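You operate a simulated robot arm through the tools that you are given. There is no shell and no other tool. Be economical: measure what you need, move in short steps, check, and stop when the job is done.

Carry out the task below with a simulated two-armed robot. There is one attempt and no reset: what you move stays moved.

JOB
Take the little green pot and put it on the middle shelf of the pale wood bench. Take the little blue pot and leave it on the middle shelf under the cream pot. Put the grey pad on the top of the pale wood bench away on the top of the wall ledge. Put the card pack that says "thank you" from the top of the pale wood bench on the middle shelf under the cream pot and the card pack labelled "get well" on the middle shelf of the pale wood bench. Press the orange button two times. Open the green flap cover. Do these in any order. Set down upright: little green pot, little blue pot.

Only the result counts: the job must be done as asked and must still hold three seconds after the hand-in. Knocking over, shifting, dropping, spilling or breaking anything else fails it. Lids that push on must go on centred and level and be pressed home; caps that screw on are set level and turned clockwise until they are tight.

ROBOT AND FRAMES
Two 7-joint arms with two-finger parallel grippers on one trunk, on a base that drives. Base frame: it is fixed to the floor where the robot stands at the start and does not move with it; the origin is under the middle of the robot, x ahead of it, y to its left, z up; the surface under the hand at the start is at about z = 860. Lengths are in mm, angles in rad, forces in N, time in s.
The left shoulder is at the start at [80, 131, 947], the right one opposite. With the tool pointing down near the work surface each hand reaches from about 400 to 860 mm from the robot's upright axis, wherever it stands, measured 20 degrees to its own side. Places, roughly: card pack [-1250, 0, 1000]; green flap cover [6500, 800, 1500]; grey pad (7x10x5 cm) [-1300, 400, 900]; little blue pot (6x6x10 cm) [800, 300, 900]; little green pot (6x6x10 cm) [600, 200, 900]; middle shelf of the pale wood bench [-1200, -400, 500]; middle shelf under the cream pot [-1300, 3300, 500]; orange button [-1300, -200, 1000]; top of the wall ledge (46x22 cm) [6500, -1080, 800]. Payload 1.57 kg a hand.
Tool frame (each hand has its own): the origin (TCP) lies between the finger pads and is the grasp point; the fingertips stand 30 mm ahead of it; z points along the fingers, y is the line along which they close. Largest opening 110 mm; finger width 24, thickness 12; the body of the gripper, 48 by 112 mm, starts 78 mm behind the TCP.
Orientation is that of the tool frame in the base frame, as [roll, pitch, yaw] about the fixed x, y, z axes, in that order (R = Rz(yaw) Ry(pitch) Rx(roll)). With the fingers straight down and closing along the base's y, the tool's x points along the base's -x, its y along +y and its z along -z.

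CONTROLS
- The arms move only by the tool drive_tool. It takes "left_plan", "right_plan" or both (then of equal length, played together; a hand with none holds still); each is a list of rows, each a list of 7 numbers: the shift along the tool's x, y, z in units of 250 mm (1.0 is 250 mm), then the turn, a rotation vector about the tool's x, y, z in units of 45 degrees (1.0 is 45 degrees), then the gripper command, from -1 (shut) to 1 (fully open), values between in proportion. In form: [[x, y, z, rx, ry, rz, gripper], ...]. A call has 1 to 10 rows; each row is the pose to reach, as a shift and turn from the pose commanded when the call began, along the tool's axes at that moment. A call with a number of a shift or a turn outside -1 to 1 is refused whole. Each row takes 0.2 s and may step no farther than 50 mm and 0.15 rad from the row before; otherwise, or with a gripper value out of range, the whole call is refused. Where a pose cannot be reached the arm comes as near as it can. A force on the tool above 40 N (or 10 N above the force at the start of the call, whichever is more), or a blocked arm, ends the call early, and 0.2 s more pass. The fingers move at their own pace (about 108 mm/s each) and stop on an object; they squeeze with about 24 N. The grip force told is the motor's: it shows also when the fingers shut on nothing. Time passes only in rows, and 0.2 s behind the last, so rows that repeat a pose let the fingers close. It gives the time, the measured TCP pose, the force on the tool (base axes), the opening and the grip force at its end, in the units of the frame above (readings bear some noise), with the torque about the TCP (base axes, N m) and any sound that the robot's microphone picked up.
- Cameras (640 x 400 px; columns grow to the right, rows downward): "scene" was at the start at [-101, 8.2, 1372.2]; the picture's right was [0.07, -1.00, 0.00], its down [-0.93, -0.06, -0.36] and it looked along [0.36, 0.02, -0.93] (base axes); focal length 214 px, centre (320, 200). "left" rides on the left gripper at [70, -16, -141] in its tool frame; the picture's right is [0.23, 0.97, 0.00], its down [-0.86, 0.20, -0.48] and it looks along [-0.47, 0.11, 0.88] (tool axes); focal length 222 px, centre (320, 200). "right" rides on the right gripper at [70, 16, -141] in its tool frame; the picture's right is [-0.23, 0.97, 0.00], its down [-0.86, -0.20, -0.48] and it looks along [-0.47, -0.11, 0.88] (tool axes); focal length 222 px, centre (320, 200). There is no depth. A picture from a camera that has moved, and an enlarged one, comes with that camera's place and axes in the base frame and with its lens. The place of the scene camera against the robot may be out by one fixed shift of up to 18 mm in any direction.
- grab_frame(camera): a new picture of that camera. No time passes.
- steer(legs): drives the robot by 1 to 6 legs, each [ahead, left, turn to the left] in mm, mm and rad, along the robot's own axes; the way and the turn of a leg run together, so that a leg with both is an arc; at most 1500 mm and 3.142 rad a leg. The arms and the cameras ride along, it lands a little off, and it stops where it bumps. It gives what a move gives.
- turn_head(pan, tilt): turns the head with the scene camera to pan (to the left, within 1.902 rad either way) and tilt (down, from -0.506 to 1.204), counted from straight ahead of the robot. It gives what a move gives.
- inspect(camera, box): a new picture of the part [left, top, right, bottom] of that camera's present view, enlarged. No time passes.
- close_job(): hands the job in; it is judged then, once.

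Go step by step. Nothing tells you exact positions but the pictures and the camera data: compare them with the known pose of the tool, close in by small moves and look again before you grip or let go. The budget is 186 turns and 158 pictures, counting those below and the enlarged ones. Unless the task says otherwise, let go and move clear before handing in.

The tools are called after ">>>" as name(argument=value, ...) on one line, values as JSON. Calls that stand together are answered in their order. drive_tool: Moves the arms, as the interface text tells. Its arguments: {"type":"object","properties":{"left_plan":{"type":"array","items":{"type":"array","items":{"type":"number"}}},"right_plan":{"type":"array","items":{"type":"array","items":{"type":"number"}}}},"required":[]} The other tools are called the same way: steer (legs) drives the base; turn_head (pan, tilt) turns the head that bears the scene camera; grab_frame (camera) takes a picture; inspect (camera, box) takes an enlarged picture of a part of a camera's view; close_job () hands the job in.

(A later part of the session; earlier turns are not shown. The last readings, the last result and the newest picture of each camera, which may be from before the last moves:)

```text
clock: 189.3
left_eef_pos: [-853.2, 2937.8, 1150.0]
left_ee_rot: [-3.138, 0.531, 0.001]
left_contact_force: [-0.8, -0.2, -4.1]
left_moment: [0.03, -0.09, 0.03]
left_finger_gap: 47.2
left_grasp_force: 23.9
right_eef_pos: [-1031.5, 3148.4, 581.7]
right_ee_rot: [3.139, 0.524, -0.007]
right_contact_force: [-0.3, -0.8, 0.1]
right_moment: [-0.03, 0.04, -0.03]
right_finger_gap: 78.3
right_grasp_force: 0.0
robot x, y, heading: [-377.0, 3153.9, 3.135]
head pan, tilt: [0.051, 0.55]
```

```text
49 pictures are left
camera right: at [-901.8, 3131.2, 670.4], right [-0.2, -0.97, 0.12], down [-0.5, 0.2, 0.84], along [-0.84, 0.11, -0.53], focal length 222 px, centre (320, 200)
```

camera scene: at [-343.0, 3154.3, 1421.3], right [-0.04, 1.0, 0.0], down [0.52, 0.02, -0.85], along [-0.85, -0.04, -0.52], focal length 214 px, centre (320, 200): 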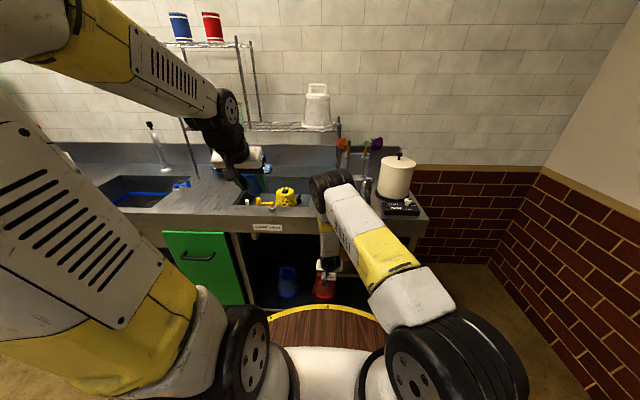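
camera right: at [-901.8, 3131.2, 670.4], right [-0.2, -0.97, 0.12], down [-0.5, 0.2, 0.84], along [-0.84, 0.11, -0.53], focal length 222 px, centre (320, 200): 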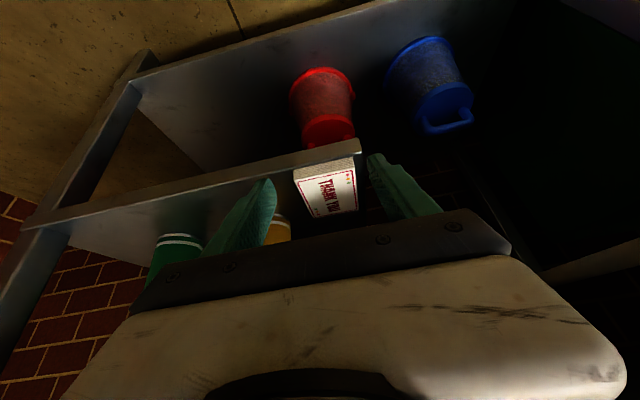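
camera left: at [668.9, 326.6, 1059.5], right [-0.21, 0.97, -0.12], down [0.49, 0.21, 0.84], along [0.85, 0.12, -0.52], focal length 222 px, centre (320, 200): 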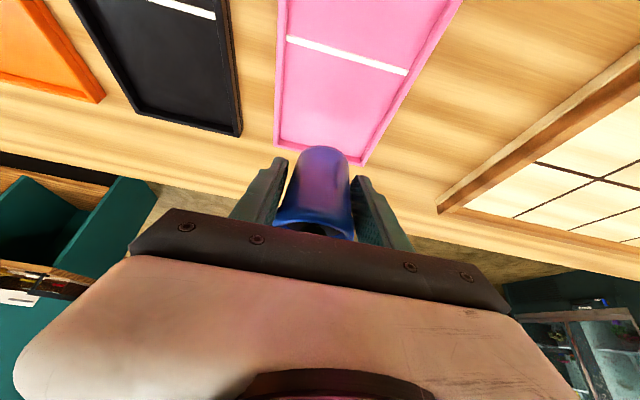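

Pack placed fully. Back off, shift right, and bring the left hand with the blue pot down to shelf height.

>>> steer(legs=[[-280, 0, 0]])

>>> drive_tool(right_plan=[[-0.07, -0.06, -0.12, 0, 0, 0, 1], [-0.14, -0.12, -0.24, 0, 0, 0, 1], [-0.21, -0.18, -0.36, 0, 0, 0, 1], [-0.28, -0.24, -0.48, 0, 0, 0, 1], [-0.35, -0.3, -0.6, 0, 0, 0, 1], [-0.42, -0.36, -0.72, 0, 0, 0, 1], [-0.48, -0.42, -0.84, 0, 0, 0, 1], [-0.54, -0.48, -0.96, 0, 0, 0, 1]])

>>> steer(legs=[[0, -240, 0]])

>>> drive_tool(left_plan=[[0.0, -0.06, 0.15, 0, 0, 0, -1], [0.0, -0.12, 0.3, 0, 0, 0, -1], [0.03, -0.18, 0.43, 0, 0, 0, -1], [0.09, -0.24, 0.55, 0, 0, 0, -1], [0.15, -0.3, 0.66, 0, 0, 0, -1], [0.21, -0.36, 0.77, 0, 0, 0, -1], [0.27, -0.42, 0.88, 0, 0, 0, -1], [0.33, -0.48, 0.99, 0, 0, 0, -1], [0.33, -0.54, 0.99, 0, 0, 0, -1], [0.33, -0.6, 0.99, 0, 0, 0, -1]])

>>> grab_frame(camera="left")

```text
clock: 191.2
left_eef_pos: [-567.4, 2937.4, 1151.0]
left_ee_rot: [-3.139, 0.53, -0.002]
left_contact_force: [-0.6, 0.3, -3.9]
left_moment: [-0.02, -0.06, 0.01]
left_finger_gap: 47.3
left_grasp_force: 24.3
right_eef_pos: [-745.7, 3148.5, 581.9]
right_ee_rot: [3.138, 0.524, -0.011]
right_contact_force: [0.1, 0.1, 0.3]
right_moment: [-0.04, -0.03, 0.04]
right_finger_gap: 78.4
right_grasp_force: 0.1
robot x, y, heading: [-90.1, 3153.3, 3.132]
head pan, tilt: [0.051, 0.55]
```

```text
clock: 193.1
left_eef_pos: [-567.9, 2936.5, 1149.9]
left_ee_rot: [-3.139, 0.53, -0.002]
left_contact_force: [-1.1, -0.4, -3.3]
left_moment: [0.02, -0.07, 0.0]
left_finger_gap: 47.2
left_grasp_force: 24.2
right_eef_pos: [-740.9, 3269.8, 855.0]
right_ee_rot: [3.139, 0.523, -0.009]
right_contact_force: [-0.7, -0.5, -0.6]
right_moment: [0.02, 0.01, 0.0]
right_finger_gap: 110.0
right_grasp_force: 0.1
robot x, y, heading: [-89.6, 3151.7, 3.133]
head pan, tilt: [0.051, 0.55]
```

```text
clock: 194.8
left_eef_pos: [-564.7, 3174.8, 1151.4]
left_ee_rot: [-3.138, 0.531, -0.005]
left_contact_force: [0.1, 0.5, -4.5]
left_moment: [-0.03, -0.07, 0.02]
left_finger_gap: 47.3
left_grasp_force: 23.7
right_eef_pos: [-737.9, 3508.3, 855.0]
right_ee_rot: [3.138, 0.525, -0.012]
right_contact_force: [0.6, 0.0, -0.2]
right_moment: [-0.01, -0.04, 0.01]
right_finger_gap: 109.8
right_grasp_force: 0.0
robot x, y, heading: [-85.8, 3394.3, 3.131]
head pan, tilt: [0.051, 0.55]
```

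```text
clock: 197.0
left_eef_pos: [-617.4, 3325.7, 895.4]
left_ee_rot: [-3.138, 0.529, -0.004]
left_contact_force: [0.2, -0.1, -4.4]
left_moment: [-0.02, -0.06, 0.03]
left_finger_gap: 47.0
left_grasp_force: 24.2
right_eef_pos: [-738.1, 3508.0, 854.7]
right_ee_rot: [3.137, 0.526, -0.011]
right_contact_force: [-1.0, 0.7, 0.2]
right_moment: [0.0, 0.0, -0.01]
right_finger_gap: 110.1
right_grasp_force: 0.0
robot x, y, heading: [-88.6, 3390.8, 3.13]
head pan, tilt: [0.051, 0.55]
```

```text
48 pictures are left
camera left: at [-484.9, 3341.3, 982.0], right [0.19, -0.97, -0.12], down [-0.5, -0.2, 0.84], along [-0.85, -0.1, -0.52], focal length 222 px, centre (320, 200)
```

left: 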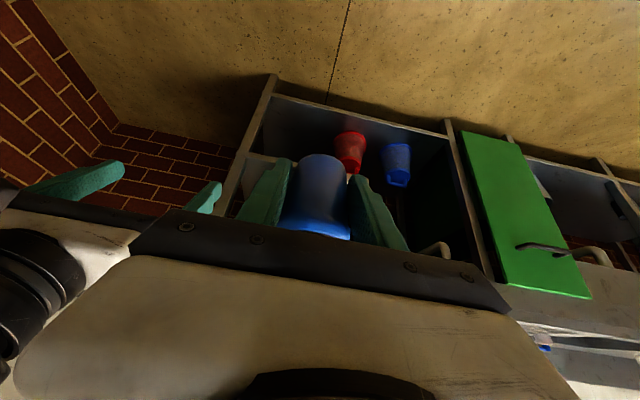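

>>> drive_tool(left_plan=[[0.075, 0, 0.13, 0, 0, 0, -1], [0.15, 0, 0.26, 0, 0, 0, -1], [0.225, 0, 0.39, 0, 0, 0, -1], [0.3, 0, 0.52, 0, 0, 0, -1], [0.375, 0, 0.65, 0, 0, 0, -1], [0.45, 0, 0.78, 0, 0, 0, -1], [0.52, 0, 0.9, 0, 0, 0, -1], [0.57, 0, 0.98, 0, 0, 0, -1]], right_plan=[[0.03, -0.04, -0.11, 0, 0, 0, 1], [0.06, -0.08, -0.22, 0, 0, 0, 1], [0.09, -0.12, -0.33, 0, 0, 0, 1], [0.12, -0.12, -0.44, 0, 0, 0, 1], [0.15, -0.12, -0.55, 0, 0, 0, 1], [0.18, -0.12, -0.66, 0, 0, 0, 1], [0.21, -0.12, -0.77, 0, 0, 0, 1], [0.219, -0.12, -0.82, 0, 0, 0, 1]])

>>> grab_frame(camera="left")

```text
clock: 198.8
left_eef_pos: [-622.6, 3326.0, 611.9]
left_ee_rot: [-3.138, 0.531, -0.005]
left_contact_force: [0.0, 0.8, -3.9]
left_moment: [0.0, -0.05, 0.0]
left_finger_gap: 46.9
left_grasp_force: 24.0
right_eef_pos: [-590.4, 3537.4, 1007.2]
right_ee_rot: [3.139, 0.523, -0.011]
right_contact_force: [-0.7, -0.3, -0.2]
right_moment: [-0.03, 0.03, 0.01]
right_finger_gap: 110.1
right_grasp_force: 0.1
robot x, y, heading: [-88.3, 3388.7, 3.135]
head pan, tilt: [0.051, 0.55]
```

```text
47 pictures are left
camera left: at [-490.6, 3342.7, 698.0], right [0.19, -0.97, -0.12], down [-0.5, -0.2, 0.85], along [-0.85, -0.1, -0.52], focal length 222 px, centre (320, 200)
```

left: 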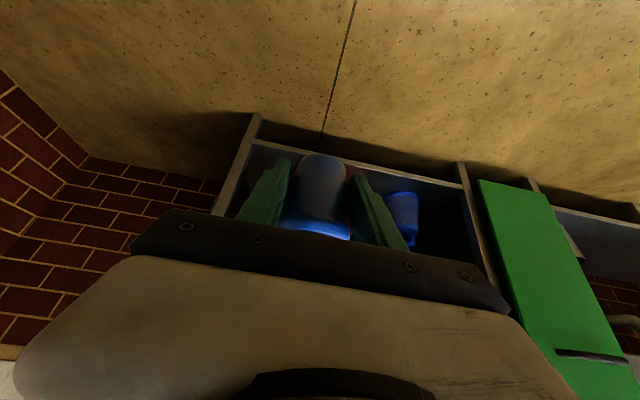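

>>> steer(legs=[[390, 0, 0.007]])

>>> grab_frame(camera="left")

```text
clock: 201.2
left_eef_pos: [-1010.7, 3321.7, 612.2]
left_ee_rot: [-3.138, 0.532, 0.007]
left_contact_force: [0.3, 0.6, -3.0]
left_moment: [0.01, -0.03, 0.0]
left_finger_gap: 47.0
left_grasp_force: 23.8
right_eef_pos: [-981.6, 3532.0, 1006.4]
right_ee_rot: [3.139, 0.523, -0.001]
right_contact_force: [0.3, -0.6, 0.6]
right_moment: [-0.02, 0.03, 0.01]
right_finger_gap: 110.0
right_grasp_force: 0.1
robot x, y, heading: [-475.4, 3393.2, 3.144]
head pan, tilt: [0.051, 0.55]
```

```text
46 pictures are left
camera left: at [-879.0, 3340.4, 698.3], right [0.2, -0.97, -0.12], down [-0.49, -0.2, 0.84], along [-0.85, -0.11, -0.52], focal length 222 px, centre (320, 200)
```

left: 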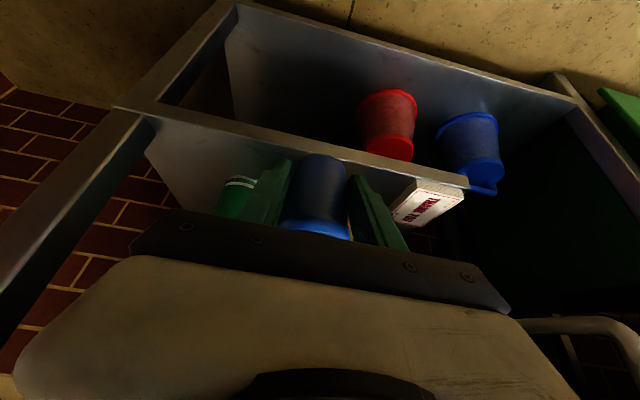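

>>> drive_tool(left_plan=[[0.05, -0.016, 0.086, 0, 0, 0, -1], [0.1, -0.032, 0.173, 0, 0, 0, -1], [-0.01, -0.032, 0.24, 0, 0, 0, -1], [-0.13, -0.032, 0.305, 0, 0, 0, -1], [-0.25, -0.032, 0.38, 0, 0, 0, -1], [-0.25, -0.032, 0.38, 0, 0, 0, -1]])

>>> grab_frame(camera="left")

```text
clock: 202.7
left_eef_pos: [-1110.6, 3330.9, 559.3]
left_ee_rot: [-3.138, 0.531, 0.008]
left_contact_force: [0.4, -1.1, -3.5]
left_moment: [0.01, -0.04, -0.01]
left_finger_gap: 47.1
left_grasp_force: 23.9
right_eef_pos: [-981.7, 3532.5, 1007.1]
right_ee_rot: [3.138, 0.522, -0.002]
right_contact_force: [-0.4, 0.3, 0.5]
right_moment: [-0.02, -0.01, -0.02]
right_finger_gap: 110.0
right_grasp_force: 0.0
robot x, y, heading: [-477.2, 3389.2, 3.14]
head pan, tilt: [0.051, 0.55]
```

```text
45 pictures are left
camera left: at [-979.2, 3349.8, 645.4], right [0.2, -0.97, -0.12], down [-0.49, -0.2, 0.84], along [-0.85, -0.11, -0.52], focal length 222 px, centre (320, 200)
```

left: 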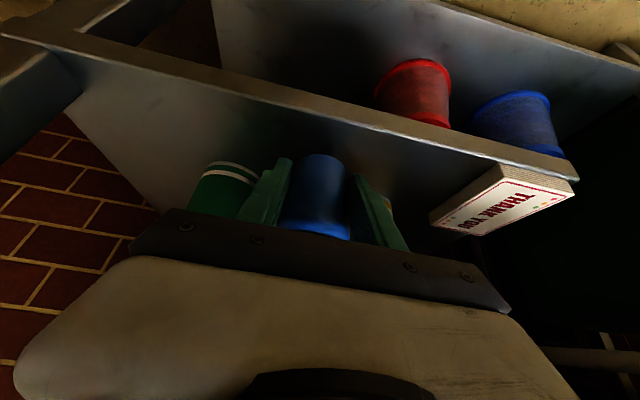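

>>> drive_tool(left_plan=[[0.014, 0, 0.024, 0, 0, 0, -1], [0.026, 0, 0.045, 0, 0, 0, -1], [0.034, 0, 0.059, 0, 0, 0, -1], [0.04, 0, 0.07, 0, 0, 0, -1], [0.045, 0, 0.078, 0, 0, 0, -1]])

```text
clock: 203.8
left_eef_pos: [-1112.0, 3329.9, 538.4]
left_ee_rot: [-3.138, 0.531, 0.005]
left_contact_force: [-0.3, 0.0, -2.5]
left_moment: [-0.01, -0.07, 0.0]
left_finger_gap: 47.1
left_grasp_force: 24.3
right_eef_pos: [-981.3, 3532.4, 1007.4]
right_ee_rot: [3.139, 0.523, -0.001]
right_contact_force: [0.1, 0.3, -0.1]
right_moment: [0.01, 0.0, 0.0]
right_finger_gap: 109.8
right_grasp_force: 0.2
robot x, y, heading: [-479.3, 3387.3, 3.143]
head pan, tilt: [0.051, 0.55]
```

>>> drive_tool(left_plan=[[0.004, 0, 0.007, 0, 0, 0, -1], [0.008, 0, 0.014, 0, 0, 0, -1], [0.011, 0, 0.019, 0, 0, 0, -1], [0.014, 0, 0.024, 0, 0, 0, -1]])

>>> inspect(camera="left", box=[200, 110, 440, 260])

```text
clock: 204.8
left_eef_pos: [-1112.3, 3329.8, 534.6]
left_ee_rot: [-3.139, 0.533, 0.008]
left_contact_force: [4.0, 0.3, 11.6]
left_moment: [0.0, 0.36, -0.04]
left_finger_gap: 47.4
left_grasp_force: 24.6
right_eef_pos: [-981.8, 3533.1, 1007.6]
right_ee_rot: [3.137, 0.525, -0.003]
right_contact_force: [-0.4, 0.1, -0.3]
right_moment: [-0.04, 0.0, 0.0]
right_finger_gap: 110.0
right_grasp_force: 0.1
robot x, y, heading: [-476.1, 3391.6, 3.139]
head pan, tilt: [0.051, 0.55]
```

```text
2.67 times, centred on (320, 185) of left
camera zoom: at [-981.3, 3347.9, 620.3], right [0.2, -0.97, -0.12], down [-0.49, -0.2, 0.85], along [-0.85, -0.11, -0.52], focal length 592 px, centre (320, 240)
```

zoom: 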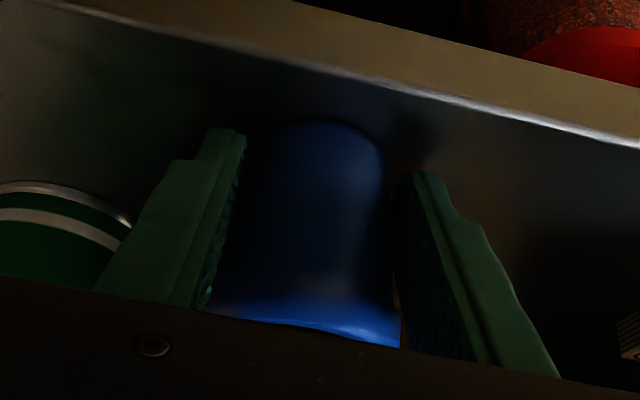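

The pot's far edge touches first; press down gently a few mm so it levels, then release gradually.

>>> drive_tool(left_plan=[[0.003, 0, 0.005, 0, 0, 0, -1], [0.006, 0, 0.01, 0, 0, 0, -1]])

>>> drive_tool(left_plan=[[0, 0, 0, 0, 0, 0, -0.14], [0, 0, 0, 0, 0, 0, -0.1], [0, 0, 0, 0, 0, 0, -0.05], [0, 0, 0, 0, 0, 0, 0.0], [0, 0, 0, 0, 0, 0, 0.05]])

>>> inspect(camera="left", box=[200, 110, 440, 260])

```text
clock: 205.4
left_eef_pos: [-1113.1, 3330.6, 531.7]
left_ee_rot: [-3.137, 0.534, 0.006]
left_contact_force: [12.5, -0.8, 33.8]
left_moment: [-0.85, -0.13, 0.29]
left_finger_gap: 46.2
left_grasp_force: 23.8
right_eef_pos: [-981.2, 3533.2, 1007.2]
right_ee_rot: [3.138, 0.526, -0.001]
right_contact_force: [-0.2, 0.1, -0.9]
right_moment: [-0.01, 0.03, -0.02]
right_finger_gap: 110.0
right_grasp_force: 0.0
robot x, y, heading: [-478.6, 3388.2, 3.138]
head pan, tilt: [0.051, 0.55]
```

```text
clock: 206.7
left_eef_pos: [-1113.7, 3331.7, 532.5]
left_ee_rot: [-3.135, 0.534, 0.005]
left_contact_force: [6.8, 8.7, 42.8]
left_moment: [-0.81, 0.01, 0.01]
left_finger_gap: 49.8
left_grasp_force: 0.0
right_eef_pos: [-980.1, 3533.6, 1007.7]
right_ee_rot: [3.139, 0.526, -0.002]
right_contact_force: [-0.5, -0.2, 0.5]
right_moment: [-0.01, 0.01, -0.02]
right_finger_gap: 110.0
right_grasp_force: 0.0
robot x, y, heading: [-477.2, 3393.3, 3.139]
head pan, tilt: [0.051, 0.55]
```

```text
2.67 times, centred on (320, 185) of left
camera zoom: at [-981.4, 3349.0, 618.0], right [0.2, -0.97, -0.12], down [-0.49, -0.2, 0.85], along [-0.85, -0.11, -0.52], focal length 592 px, centre (320, 240)
```

zoom: 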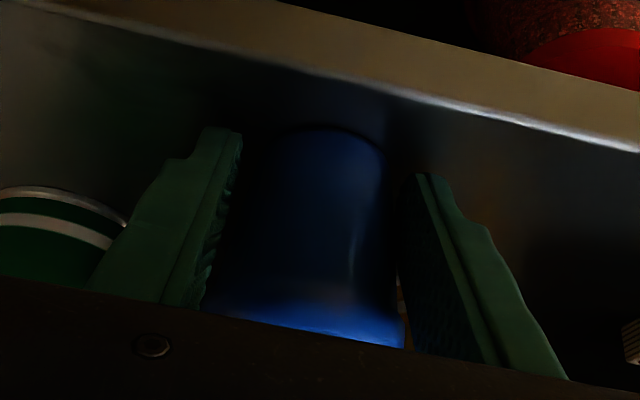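

>>> drive_tool(left_plan=[[-0.006, 0, -0.01, 0, 0, 0, 0.05], [-0.009, 0, -0.015, 0, 0, 0, 0.15], [-0.009, 0, -0.015, 0, 0, 0, 0.3], [-0.009, 0, -0.015, 0, 0, 0, 0.3]])

>>> inspect(camera="left", box=[200, 110, 440, 260])

```text
clock: 207.7
left_eef_pos: [-1112.3, 3329.4, 534.1]
left_ee_rot: [-3.14, 0.529, 0.007]
left_contact_force: [-1.1, 0.0, -0.4]
left_moment: [0.0, -0.04, -0.01]
left_finger_gap: 71.7
left_grasp_force: 0.1
right_eef_pos: [-981.5, 3533.0, 1007.2]
right_ee_rot: [3.137, 0.525, 0.0]
right_contact_force: [-0.4, -0.3, 0.2]
right_moment: [-0.06, -0.01, -0.03]
right_finger_gap: 109.9
right_grasp_force: 0.1
robot x, y, heading: [-475.2, 3391.4, 3.141]
head pan, tilt: [0.051, 0.55]
```

```text
2.67 times, centred on (320, 185) of left
camera zoom: at [-981.5, 3347.4, 620.1], right [0.2, -0.97, -0.12], down [-0.49, -0.2, 0.84], along [-0.84, -0.11, -0.52], focal length 592 px, centre (320, 240)
```

zoom: 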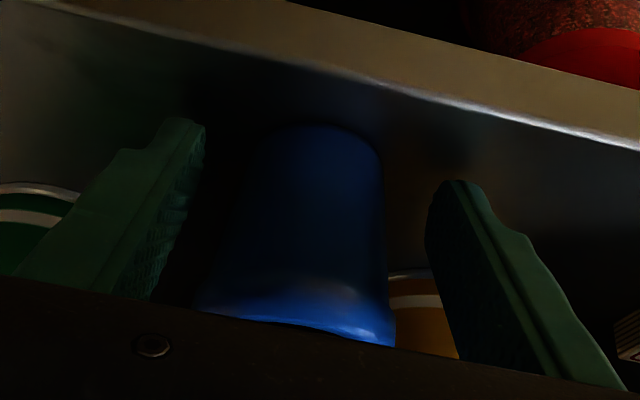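

Released and standing. Withdraw along the fingers.

>>> drive_tool(left_plan=[[0, 0, -0.1, 0, 0, 0, 0.3], [0.02, 0, -0.22, 0, 0, 0, 0.3], [0.09, 0, -0.32, 0, 0, 0, 0.3], [0.16, 0, -0.4, 0, 0, 0, 0.3]])

>>> grab_frame(camera="left")

```text
clock: 208.7
left_eef_pos: [-1026.8, 3331.2, 598.2]
left_ee_rot: [-3.138, 0.53, 0.008]
left_contact_force: [-0.1, -0.1, -0.4]
left_moment: [0.02, 0.0, 0.01]
left_finger_gap: 71.5
left_grasp_force: 0.1
right_eef_pos: [-981.8, 3533.7, 1006.6]
right_ee_rot: [3.136, 0.524, -0.002]
right_contact_force: [0.1, 0.4, -0.4]
right_moment: [0.02, -0.04, -0.02]
right_finger_gap: 110.1
right_grasp_force: 0.0
robot x, y, heading: [-477.7, 3389.1, 3.142]
head pan, tilt: [0.051, 0.55]
```

```text
41 pictures are left
camera left: at [-894.9, 3349.9, 684.8], right [0.2, -0.97, -0.12], down [-0.49, -0.2, 0.85], along [-0.85, -0.11, -0.52], focal length 222 px, centre (320, 200)
```

left: 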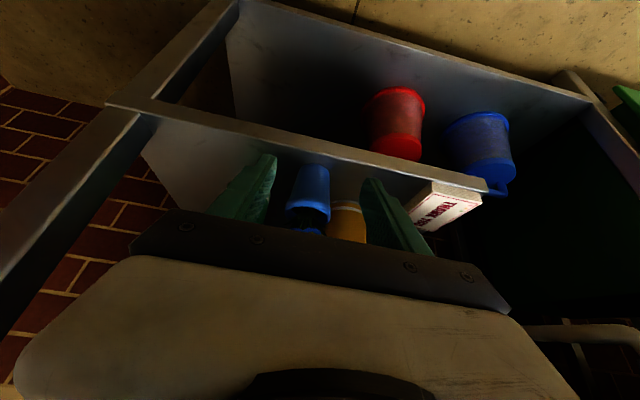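

Blue pot stands upright. Back away, raise the left hand, and return to the bench for the grey pad.

>>> steer(legs=[[-380, 0, 0]])

>>> drive_tool(left_plan=[[-0.07, 0.06, -0.12, 0, 0, 0, 1], [-0.14, 0.12, -0.24, 0, 0, 0, 1], [-0.21, 0.18, -0.36, 0, 0, 0, 1], [-0.28, 0.24, -0.48, 0, 0, 0, 1], [-0.35, 0.3, -0.6, 0, 0, 0, 1], [-0.42, 0.36, -0.72, 0, 0, 0, 1], [-0.48, 0.42, -0.84, 0, 0, 0, 1], [-0.54, 0.48, -0.96, 0, 0, 0, 1]])

>>> drive_tool(left_plan=[[-0.07, 0.06, -0.12, 0, 0, 0, 1], [-0.14, 0.12, -0.24, 0, 0, 0, 1], [-0.21, 0.18, -0.36, 0, 0, 0, 1], [-0.28, 0.24, -0.48, 0, 0, 0, 1], [-0.35, 0.3, -0.6, 0, 0, 0, 1], [-0.42, 0.36, -0.72, 0, 0, 0, 1], [-0.48, 0.42, -0.84, 0, 0, 0, 1], [-0.54, 0.48, -0.96, 0, 0, 0, 1]], right_plan=[[0, 0, -0.1, 0, 0.16, 0, 1], [0, 0, -0.2, 0, 0.32, 0, 1], [0, 0, -0.3, 0, 0.48, 0, 1], [0, 0, -0.4, 0, 0.64, 0, 1], [0, 0, -0.4, 0, 0.668, 0, 1], [0, 0, -0.4, 0, 0.668, 0, 1], [0, 0, -0.4, 0, 0.668, 0, 1], [0, 0, -0.4, 0, 0.668, 0, 1]])

>>> steer(legs=[[0, 1500, 0], [0, 1500, 0], [0, 120, 0]])

>>> turn_head(pan=-0.25, tilt=0.5)

>>> grab_frame(camera="scene")

```text
clock: 211.0
left_eef_pos: [-650.5, 3334.2, 597.7]
left_ee_rot: [-3.139, 0.531, 0.001]
left_contact_force: [-0.3, 0.8, 1.2]
left_moment: [0.0, -0.01, 0.01]
left_finger_gap: 71.7
left_grasp_force: 0.1
right_eef_pos: [-605.4, 3533.6, 1005.1]
right_ee_rot: [3.139, 0.526, -0.005]
right_contact_force: [-0.3, -1.1, 0.0]
right_moment: [-0.03, 0.04, -0.02]
right_finger_gap: 109.9
right_grasp_force: 0.1
robot x, y, heading: [-101.0, 3388.2, 3.136]
head pan, tilt: [0.051, 0.55]
```

```text
clock: 212.8
left_eef_pos: [-642.6, 3212.8, 876.6]
left_ee_rot: [-3.139, 0.53, 0.001]
left_contact_force: [-0.7, -0.1, 0.0]
left_moment: [0.0, -0.03, 0.0]
left_finger_gap: 110.2
left_grasp_force: 0.1
right_eef_pos: [-604.3, 3533.7, 1006.3]
right_ee_rot: [3.139, 0.524, -0.008]
right_contact_force: [-0.2, -0.4, 0.1]
right_moment: [0.02, -0.03, -0.01]
right_finger_gap: 110.2
right_grasp_force: 0.1
robot x, y, heading: [-98.5, 3392.4, 3.135]
head pan, tilt: [0.051, 0.55]
```

```text
clock: 214.6
left_eef_pos: [-641.7, 3092.2, 1145.2]
left_ee_rot: [-3.14, 0.529, 0.0]
left_contact_force: [-1.1, -0.6, -0.2]
left_moment: [0.0, -0.03, 0.05]
left_finger_gap: 110.3
left_grasp_force: 0.1
right_eef_pos: [-555.2, 3535.7, 1095.2]
right_ee_rot: [3.138, 0.0, -0.005]
right_contact_force: [0.7, 0.4, 0.8]
right_moment: [0.0, -0.04, 0.03]
right_finger_gap: 109.9
right_grasp_force: 0.1
robot x, y, heading: [-101.6, 3391.8, 3.141]
head pan, tilt: [0.051, 0.55]
```

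```text
clock: 230.1
left_eef_pos: [-560.4, -84.3, 1145.7]
left_ee_rot: [-3.137, 0.53, 0.048]
left_contact_force: [0.5, 0.4, 0.8]
left_moment: [-0.03, 0.02, -0.01]
left_finger_gap: 109.8
left_grasp_force: 0.1
right_eef_pos: [-496.7, 361.8, 1093.9]
right_ee_rot: [3.138, -0.001, 0.042]
right_contact_force: [0.5, 0.4, -0.4]
right_moment: [-0.07, 0.04, 0.01]
right_finger_gap: 110.0
right_grasp_force: 0.0
robot x, y, heading: [-33.1, 238.1, -3.104]
head pan, tilt: [0.051, 0.55]
```

```text
clock: 230.9
left_eef_pos: [-561.4, -84.2, 1145.9]
left_ee_rot: [-3.137, 0.529, 0.049]
left_contact_force: [0.5, -0.1, -0.2]
left_moment: [0.0, -0.03, -0.01]
left_finger_gap: 110.1
left_grasp_force: 0.0
right_eef_pos: [-495.1, 361.6, 1094.2]
right_ee_rot: [3.137, 0.0, 0.042]
right_contact_force: [-0.1, -0.2, 0.6]
right_moment: [0.03, 0.02, 0.03]
right_finger_gap: 110.1
right_grasp_force: 0.1
robot x, y, heading: [-37.7, 235.2, -3.101]
head pan, tilt: [-0.25, 0.499]
```

```text
40 pictures are left
camera scene: at [-1.4, 266.8, 1425.9], right [0.21, 0.98, 0.0], down [0.47, -0.1, -0.88], along [-0.86, 0.18, -0.48], focal length 214 px, centre (320, 200)
```

scene: 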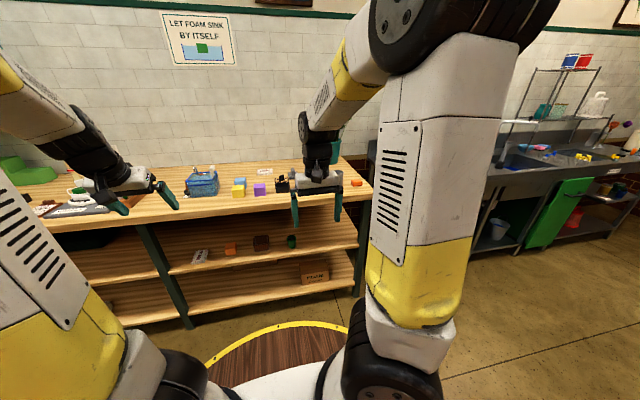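

>>> steer(legs=[[420, 0, -0.04]])

>>> drive_tool(right_plan=[[-0.18, 0, -0.08, 0, 0, 0, 1], [-0.36, 0, -0.16, 0, 0, 0, 1], [-0.5, 0, -0.2, 0, 0, 0, 1]])

>>> grab_frame(camera="right")

>>> grab_frame(camera="scene")

```text
clock: 233.5
left_eef_pos: [-1004.5, -70.6, 1145.8]
left_ee_rot: [-3.137, 0.528, 0.008]
left_contact_force: [0.2, 0.5, -0.2]
left_moment: [-0.04, 0.0, -0.01]
left_finger_gap: 110.1
left_grasp_force: 0.0
right_eef_pos: [-920.0, 371.6, 1094.0]
right_ee_rot: [3.138, 0.0, 0.002]
right_contact_force: [0.0, -0.2, -0.1]
right_moment: [-0.03, 0.0, 0.0]
right_finger_gap: 110.2
right_grasp_force: 0.0
robot x, y, heading: [-467.3, 230.0, -3.142]
head pan, tilt: [-0.25, 0.499]
```

```text
clock: 234.3
left_eef_pos: [-1003.9, -71.8, 1145.2]
left_ee_rot: [-3.139, 0.53, 0.006]
left_contact_force: [-0.2, -0.5, -0.3]
left_moment: [0.01, 0.06, 0.02]
left_finger_gap: 109.9
left_grasp_force: 0.1
right_eef_pos: [-1045.4, 374.9, 1146.5]
right_ee_rot: [3.139, 0.002, 0.002]
right_contact_force: [-0.3, 0.8, 0.3]
right_moment: [0.0, 0.01, 0.01]
right_finger_gap: 110.0
right_grasp_force: 0.1
robot x, y, heading: [-465.4, 230.1, 3.144]
head pan, tilt: [-0.25, 0.499]
```

```text
39 pictures are left
camera right: at [-977.2, 359.4, 1287.9], right [-0.23, -0.97, 0.0], down [-0.86, 0.2, 0.48], along [-0.47, 0.11, -0.88], focal length 222 px, centre (320, 200)
```

right: 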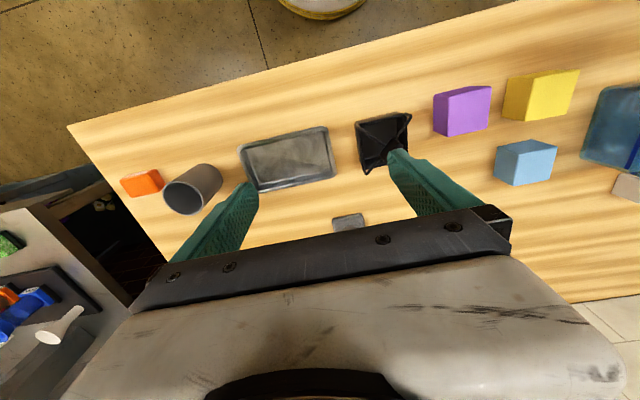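

```text
38 pictures are left
camera scene: at [-431.2, 256.0, 1425.9], right [0.25, 0.97, 0.0], down [0.46, -0.12, -0.88], along [-0.85, 0.22, -0.48], focal length 214 px, centre (320, 200)
```

scene: 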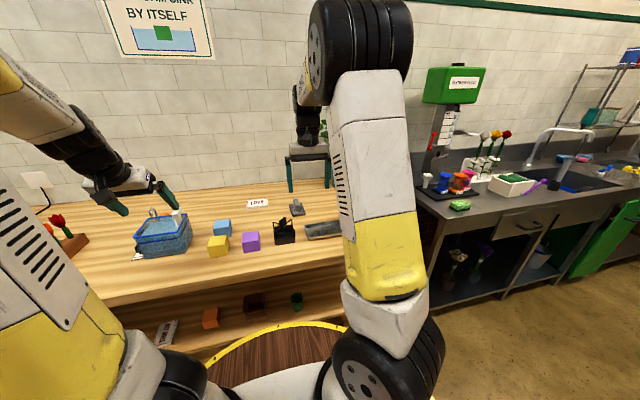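

>>> inspect(camera="scene", box=[250, 170, 350, 250])

>>> drive_tool(right_plan=[[-0.18, 0.05, -0.05, 0, 0, 0, 1], [-0.36, 0.1, -0.1, 0, 0, 0, 1], [-0.54, 0.15, -0.1, 0, 0, 0, 1], [-0.6, 0.2, -0.1, 0, 0, 0, 1]])

>>> grab_frame(camera="right")

```text
5.00 times, centred on (300, 210) of scene
camera zoom: at [-431.2, 256.0, 1425.9], right [0.25, 0.97, 0.0], down [0.46, -0.12, -0.88], along [-0.85, 0.22, -0.48], focal length 1072 px, centre (420, 150)
```

zoom: 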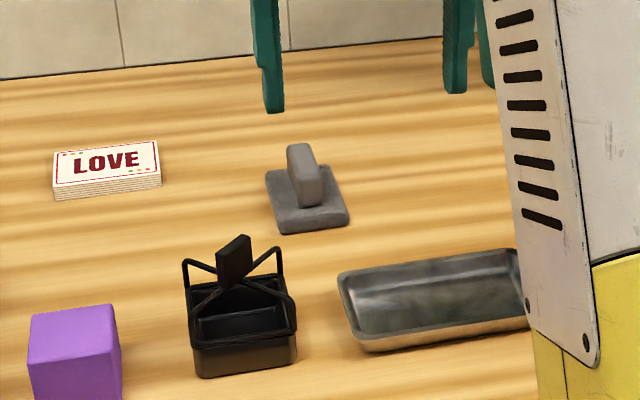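

```text
clock: 235.3
left_eef_pos: [-1002.9, -70.6, 1146.1]
left_ee_rot: [-3.138, 0.531, 0.008]
left_contact_force: [0.3, -0.7, 0.4]
left_moment: [0.04, 0.01, 0.01]
left_finger_gap: 109.8
left_grasp_force: 0.0
right_eef_pos: [-1197.4, 324.0, 1171.3]
right_ee_rot: [3.139, -0.001, 0.001]
right_contact_force: [1.2, -0.3, 0.7]
right_moment: [-0.02, 0.01, 0.01]
right_finger_gap: 110.1
right_grasp_force: 0.0
robot x, y, heading: [-469.1, 231.9, 3.142]
head pan, tilt: [-0.25, 0.499]
```

```text
36 pictures are left
camera right: at [-1130.1, 307.4, 1313.8], right [-0.23, -0.97, 0.0], down [-0.86, 0.2, 0.48], along [-0.47, 0.11, -0.88], focal length 222 px, centre (320, 200)
```

right: 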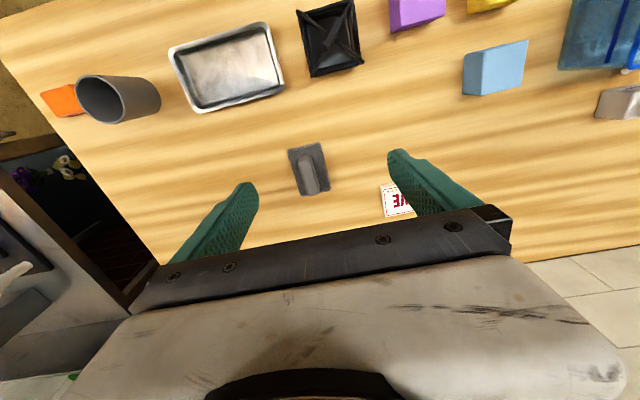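

The grey pad (plate with upright block handle) is at about (-1275,363). Move above it.

>>> drive_tool(right_plan=[[-0.15, -0.07, 0, 0, 0, 0, 0.6], [-0.312, -0.15, 0, 0, 0, 0, 0.3], [-0.312, -0.152, 0.18, 0, 0, 0, 0.3], [-0.312, -0.152, 0.36, 0, 0, 0, 0.3], [-0.312, -0.152, 0.54, 0, 0, 0, 0.3], [-0.312, -0.152, 0.65, 0, 0, 0, 0.3], [-0.312, -0.152, 0.65, 0, 0, 0, 0.3]])

>>> grab_frame(camera="right")

>>> inspect(camera="scene", box=[250, 150, 350, 230])

```text
clock: 236.9
left_eef_pos: [-1003.8, -71.4, 1145.4]
left_ee_rot: [-3.138, 0.53, 0.006]
left_contact_force: [-0.4, 0.6, 0.2]
left_moment: [0.03, 0.02, -0.04]
left_finger_gap: 110.0
left_grasp_force: 0.0
right_eef_pos: [-1273.0, 361.5, 1006.7]
right_ee_rot: [3.138, 0.0, 0.001]
right_contact_force: [-0.2, 0.3, 0.3]
right_moment: [0.01, -0.02, 0.02]
right_finger_gap: 71.5
right_grasp_force: 0.0
right hand out of reach, approached as far as the arm can: row 1, 2, 3, 4, 5
robot x, y, heading: [-464.7, 227.8, -3.146]
head pan, tilt: [-0.25, 0.499]
```

```text
35 pictures are left
camera right: at [-1205.3, 344.5, 1148.6], right [-0.23, -0.97, 0.0], down [-0.86, 0.2, 0.48], along [-0.47, 0.11, -0.88], focal length 222 px, centre (320, 200)
```

right: 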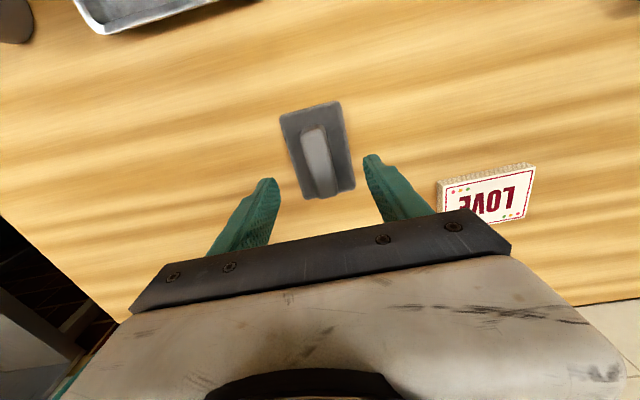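

```text
5.00 times, centred on (300, 190) of scene
camera zoom: at [-431.6, 256.0, 1425.9], right [0.25, 0.97, 0.0], down [0.46, -0.12, -0.88], along [-0.85, 0.22, -0.48], focal length 1072 px, centre (420, 250)
```

zoom: 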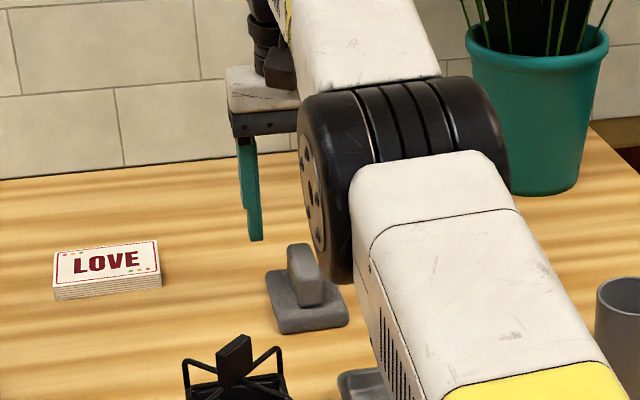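

Aligned with the handle. Descend and grip.

>>> drive_tool(right_plan=[[0.004, 0.002, 0.07, 0, 0, 0, 0.2], [0.004, 0.002, 0.14, 0, 0, 0, 0.2], [0.004, 0.002, 0.18, 0, 0, 0, 0.2], [0.004, 0.002, 0.2, 0, 0, 0, 0.2]])

>>> drive_tool(right_plan=[[0, 0, 0.01, 0, 0, 0, 0], [0, 0, 0.01, 0, 0, 0, -1], [0, 0, 0.01, 0, 0, 0, -1], [0, 0, 0.01, 0, 0, 0, -1], [0, 0, 0.01, 0, 0, 0, -1]])

>>> inspect(camera="right", box=[200, 80, 440, 230])

```text
clock: 237.9
left_eef_pos: [-1004.2, -72.6, 1145.1]
left_ee_rot: [-3.138, 0.53, 0.007]
left_contact_force: [0.5, 0.3, 0.3]
left_moment: [0.0, -0.03, -0.02]
left_finger_gap: 109.8
left_grasp_force: 0.1
right_eef_pos: [-1273.7, 358.1, 956.7]
right_ee_rot: [3.139, 0.0, 0.001]
right_contact_force: [0.5, -0.1, -0.4]
right_moment: [-0.04, 0.0, 0.02]
right_finger_gap: 66.3
right_grasp_force: 0.0
robot x, y, heading: [-461.0, 227.8, -3.136]
head pan, tilt: [-0.25, 0.499]
```

```text
clock: 239.1
left_eef_pos: [-1003.5, -71.9, 1144.2]
left_ee_rot: [-3.138, 0.531, 0.006]
left_contact_force: [0.1, -0.1, 0.4]
left_moment: [0.0, -0.03, 0.03]
left_finger_gap: 110.0
left_grasp_force: 0.0
right_eef_pos: [-1274.2, 358.1, 954.7]
right_ee_rot: [3.138, 0.0, 0.002]
right_contact_force: [0.0, 1.4, 0.6]
right_moment: [0.08, -0.01, 0.0]
right_finger_gap: 23.4
right_grasp_force: 23.9
robot x, y, heading: [-465.4, 233.7, -3.144]
head pan, tilt: [-0.25, 0.499]
```

```text
2.67 times, centred on (320, 155) of right
camera zoom: at [-1205.1, 341.7, 1096.4], right [-0.23, -0.97, 0.0], down [-0.86, 0.2, 0.48], along [-0.47, 0.11, -0.88], focal length 592 px, centre (320, 320)
```

zoom: 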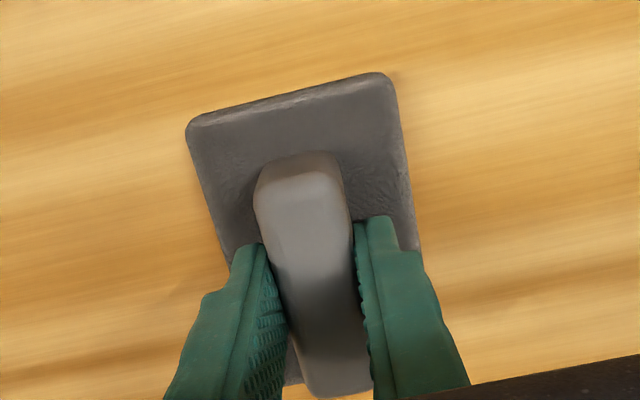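

>>> drive_tool(right_plan=[[0, 0, -0.02, 0, 0, 0, -1], [0, 0, -0.05, 0, 0, 0, -1], [0, 0, -0.1, 0, 0, 0, -1], [0.02, 0, -0.2, 0, 0, 0, -1], [0.1, 0, -0.32, 0, 0, 0, -1], [0.24, 0, -0.42, 0, 0, 0, -1], [0.4, 0, -0.48, 0, 0, 0, -1], [0.56, 0, -0.54, 0, 0, 0, -1], [0.74, 0, -0.58, 0, 0, 0, -1], [0.92, 0, -0.6, 0, 0, 0, -1]])

>>> grab_frame(camera="scene")

```text
clock: 241.3
left_eef_pos: [-1005.4, -71.8, 1144.6]
left_ee_rot: [-3.136, 0.53, 0.008]
left_contact_force: [-1.1, 0.4, -0.3]
left_moment: [0.01, -0.06, -0.02]
left_finger_gap: 110.0
left_grasp_force: 0.1
right_eef_pos: [-1046.0, 360.2, 1106.9]
right_ee_rot: [3.141, 0.0, 0.002]
right_contact_force: [-1.0, -0.1, -0.9]
right_moment: [-0.02, -0.03, -0.04]
right_finger_gap: 23.3
right_grasp_force: 24.3
robot x, y, heading: [-467.0, 226.8, -3.14]
head pan, tilt: [-0.25, 0.499]
```

```text
32 pictures are left
camera scene: at [-432.2, 255.9, 1425.9], right [0.25, 0.97, 0.0], down [0.46, -0.12, -0.88], along [-0.85, 0.22, -0.48], focal length 214 px, centre (320, 200)
```

scene: 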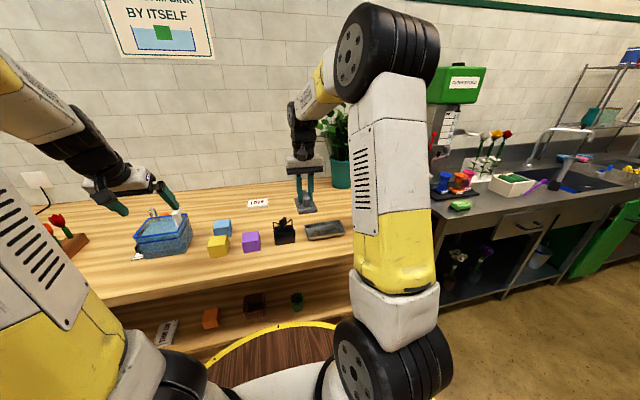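

Pad held cleanly. Now travel: turn round and go past the table's right end toward the far wall.

>>> steer(legs=[[-300, 0, 0], [0, 0, 3.14], [0, -1500, 0], [0, -650, 0]])

>>> turn_head(pan=0.2, tilt=0.2)

>>> grab_frame(camera="scene")

```text
clock: 261.2
left_eef_pos: [518.5, -1596.8, 1145.4]
left_ee_rot: [-3.139, 0.531, -3.074]
left_contact_force: [-0.6, 0.1, -0.1]
left_moment: [0.03, 0.01, 0.05]
left_finger_gap: 109.8
left_grasp_force: 0.0
right_eef_pos: [586.5, -2026.8, 1107.2]
right_ee_rot: [3.137, 0.0, -3.079]
right_contact_force: [0.2, -0.1, -0.5]
right_moment: [0.0, -0.01, -0.02]
right_finger_gap: 23.2
right_grasp_force: 24.0
robot x, y, heading: [0.6, -1928.8, 0.061]
head pan, tilt: [-0.25, 0.499]
```

```text
clock: 262.1
left_eef_pos: [518.0, -1597.1, 1145.3]
left_ee_rot: [-3.14, 0.532, -3.073]
left_contact_force: [0.8, 0.0, -0.1]
left_moment: [0.01, -0.03, 0.02]
left_finger_gap: 110.0
left_grasp_force: 0.0
right_eef_pos: [585.0, -2027.4, 1106.9]
right_ee_rot: [3.139, -0.001, -3.079]
right_contact_force: [-0.4, 0.6, -1.0]
right_moment: [0.0, -0.01, -0.02]
right_finger_gap: 23.1
right_grasp_force: 23.8
robot x, y, heading: [2.6, -1932.3, 0.06]
head pan, tilt: [0.201, 0.201]
```

```text
31 pictures are left
camera scene: at [-66.8, -1910.5, 1453.6], right [0.26, -0.97, 0.0], down [-0.19, -0.05, -0.98], along [0.95, 0.25, -0.2], focal length 214 px, centre (320, 200)
```

scene: 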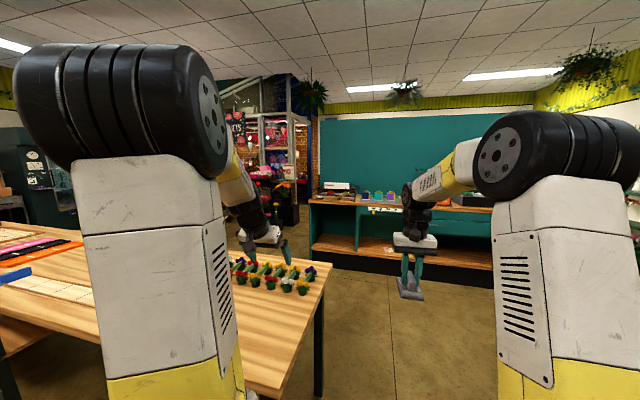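

>>> steer(legs=[[0, -230, -0.06], [1480, 0, 0], [0, 1500, 0]])

>>> turn_head(pan=0.0, tilt=0.15)

>>> grab_frame(camera="scene")

```text
clock: 277.8
left_eef_pos: [1903.2, -286.4, 1145.5]
left_ee_rot: [-3.137, 0.531, -3.041]
left_contact_force: [0.1, 0.3, 0.8]
left_moment: [-0.02, 0.0, 0.0]
left_finger_gap: 109.7
left_grasp_force: 0.1
right_eef_pos: [1985.5, -712.8, 1105.4]
right_ee_rot: [3.138, -0.001, -3.048]
right_contact_force: [-0.1, 0.1, -0.7]
right_moment: [-0.01, -0.01, 0.01]
right_finger_gap: 23.3
right_grasp_force: 24.3
robot x, y, heading: [1394.2, -638.0, 0.093]
head pan, tilt: [0.201, 0.201]
```

```text
clock: 278.5
left_eef_pos: [1902.9, -285.7, 1145.3]
left_ee_rot: [-3.14, 0.529, -3.04]
left_contact_force: [0.6, -0.5, -0.7]
left_moment: [0.0, -0.03, 0.0]
left_finger_gap: 110.1
left_grasp_force: 0.1
right_eef_pos: [1986.0, -712.8, 1106.4]
right_ee_rot: [3.137, 0.002, -3.045]
right_contact_force: [0.2, -0.1, -0.9]
right_moment: [0.0, 0.01, 0.02]
right_finger_gap: 23.3
right_grasp_force: 23.8
robot x, y, heading: [1394.7, -632.0, 0.095]
head pan, tilt: [0.0, 0.15]
```

```text
30 pictures are left
camera scene: at [1332.6, -635.4, 1458.3], right [0.09, -1.0, 0.0], down [-0.15, -0.01, -0.99], along [0.98, 0.09, -0.15], focal length 214 px, centre (320, 200)
```

scene: 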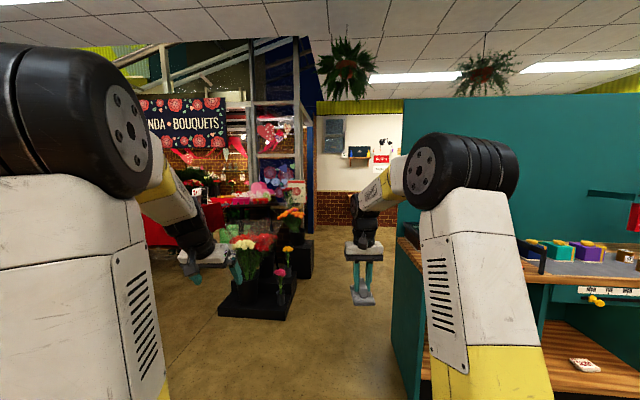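

>>> steer(legs=[[0, 25, -0.097], [1300, 0, 0]])

>>> grab_frame(camera="scene")

```text
clock: 285.7
left_eef_pos: [3257.3, -336.4, 1145.7]
left_ee_rot: [-3.139, 0.53, 3.128]
left_contact_force: [-0.1, 0.4, -1.1]
left_moment: [-0.03, 0.0, 0.02]
left_finger_gap: 109.8
left_grasp_force: 0.0
right_eef_pos: [3288.8, -770.4, 1107.9]
right_ee_rot: [3.137, 0.001, 3.122]
right_contact_force: [-0.5, 0.3, -0.6]
right_moment: [0.01, -0.01, -0.03]
right_finger_gap: 23.0
right_grasp_force: 24.4
robot x, y, heading: [2713.6, -625.9, -0.022]
head pan, tilt: [0.0, 0.15]
```

```text
29 pictures are left
camera scene: at [2649.1, -620.3, 1458.3], right [-0.02, -1.0, 0.0], down [-0.15, 0.0, -0.99], along [0.99, -0.02, -0.15], focal length 214 px, centre (320, 200)
```

scene: 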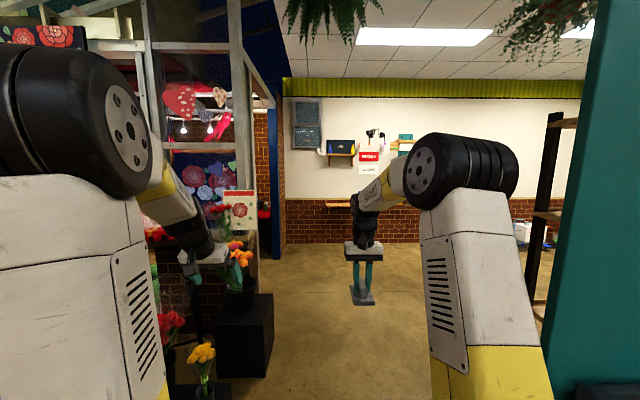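

Ledge seen at (6500,-1030,≈785). Tuck the left hand inward to clear the flower stand, then drive on.

>>> drive_tool(left_plan=[[0.07, -0.1, -0.04, 0, 0, 0, 1], [0.14, -0.2, -0.08, 0, 0, 0, 0], [0.21, -0.3, -0.12, 0, 0, 0, -1], [0.28, -0.4, -0.16, 0, 0, 0, -1], [0.34, -0.5, -0.2, 0, 0, 0, -1], [0.37, -0.576, -0.215, 0, 0, 0, -1]])

>>> steer(legs=[[100, -40, 0.022], [1300, 0, 0]])

>>> grab_frame(camera="scene")

```text
clock: 287.1
left_eef_pos: [3148.1, -479.2, 1138.4]
left_ee_rot: [-3.12, 0.507, 3.141]
left_contact_force: [-0.6, 0.0, -0.3]
left_moment: [-0.01, -0.01, 0.02]
left_finger_gap: 0.0
left_grasp_force: 21.0
right_eef_pos: [3289.6, -770.1, 1106.1]
right_ee_rot: [3.139, 0.001, 3.122]
right_contact_force: [1.4, 0.8, -0.6]
right_moment: [-0.01, 0.02, 0.0]
right_finger_gap: 23.0
right_grasp_force: 24.1
robot x, y, heading: [2713.1, -627.9, -0.025]
head pan, tilt: [0.0, 0.15]
```

```text
clock: 294.5
left_eef_pos: [4568.9, -511.5, 1141.9]
left_ee_rot: [-3.124, 0.515, -3.128]
left_contact_force: [0.3, 0.0, 0.3]
left_moment: [-0.02, -0.01, 0.02]
left_finger_gap: 0.0
left_grasp_force: 21.3
right_eef_pos: [4716.6, -797.3, 1106.0]
right_ee_rot: [3.138, 0.0, -3.139]
right_contact_force: [-1.0, 0.2, -0.2]
right_moment: [-0.04, 0.02, 0.0]
right_finger_gap: 23.3
right_grasp_force: 24.5
robot x, y, heading: [4137.6, -667.2, 0.002]
head pan, tilt: [0.0, 0.15]
```

```text
28 pictures are left
camera scene: at [4072.3, -650.0, 1462.9], right [0.14, -0.99, 0.0], down [-0.1, -0.01, -0.99], along [0.99, 0.13, -0.1], focal length 214 px, centre (320, 200)
```

scene: 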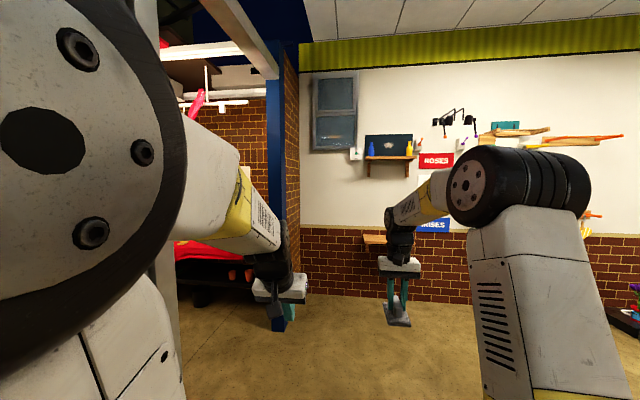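

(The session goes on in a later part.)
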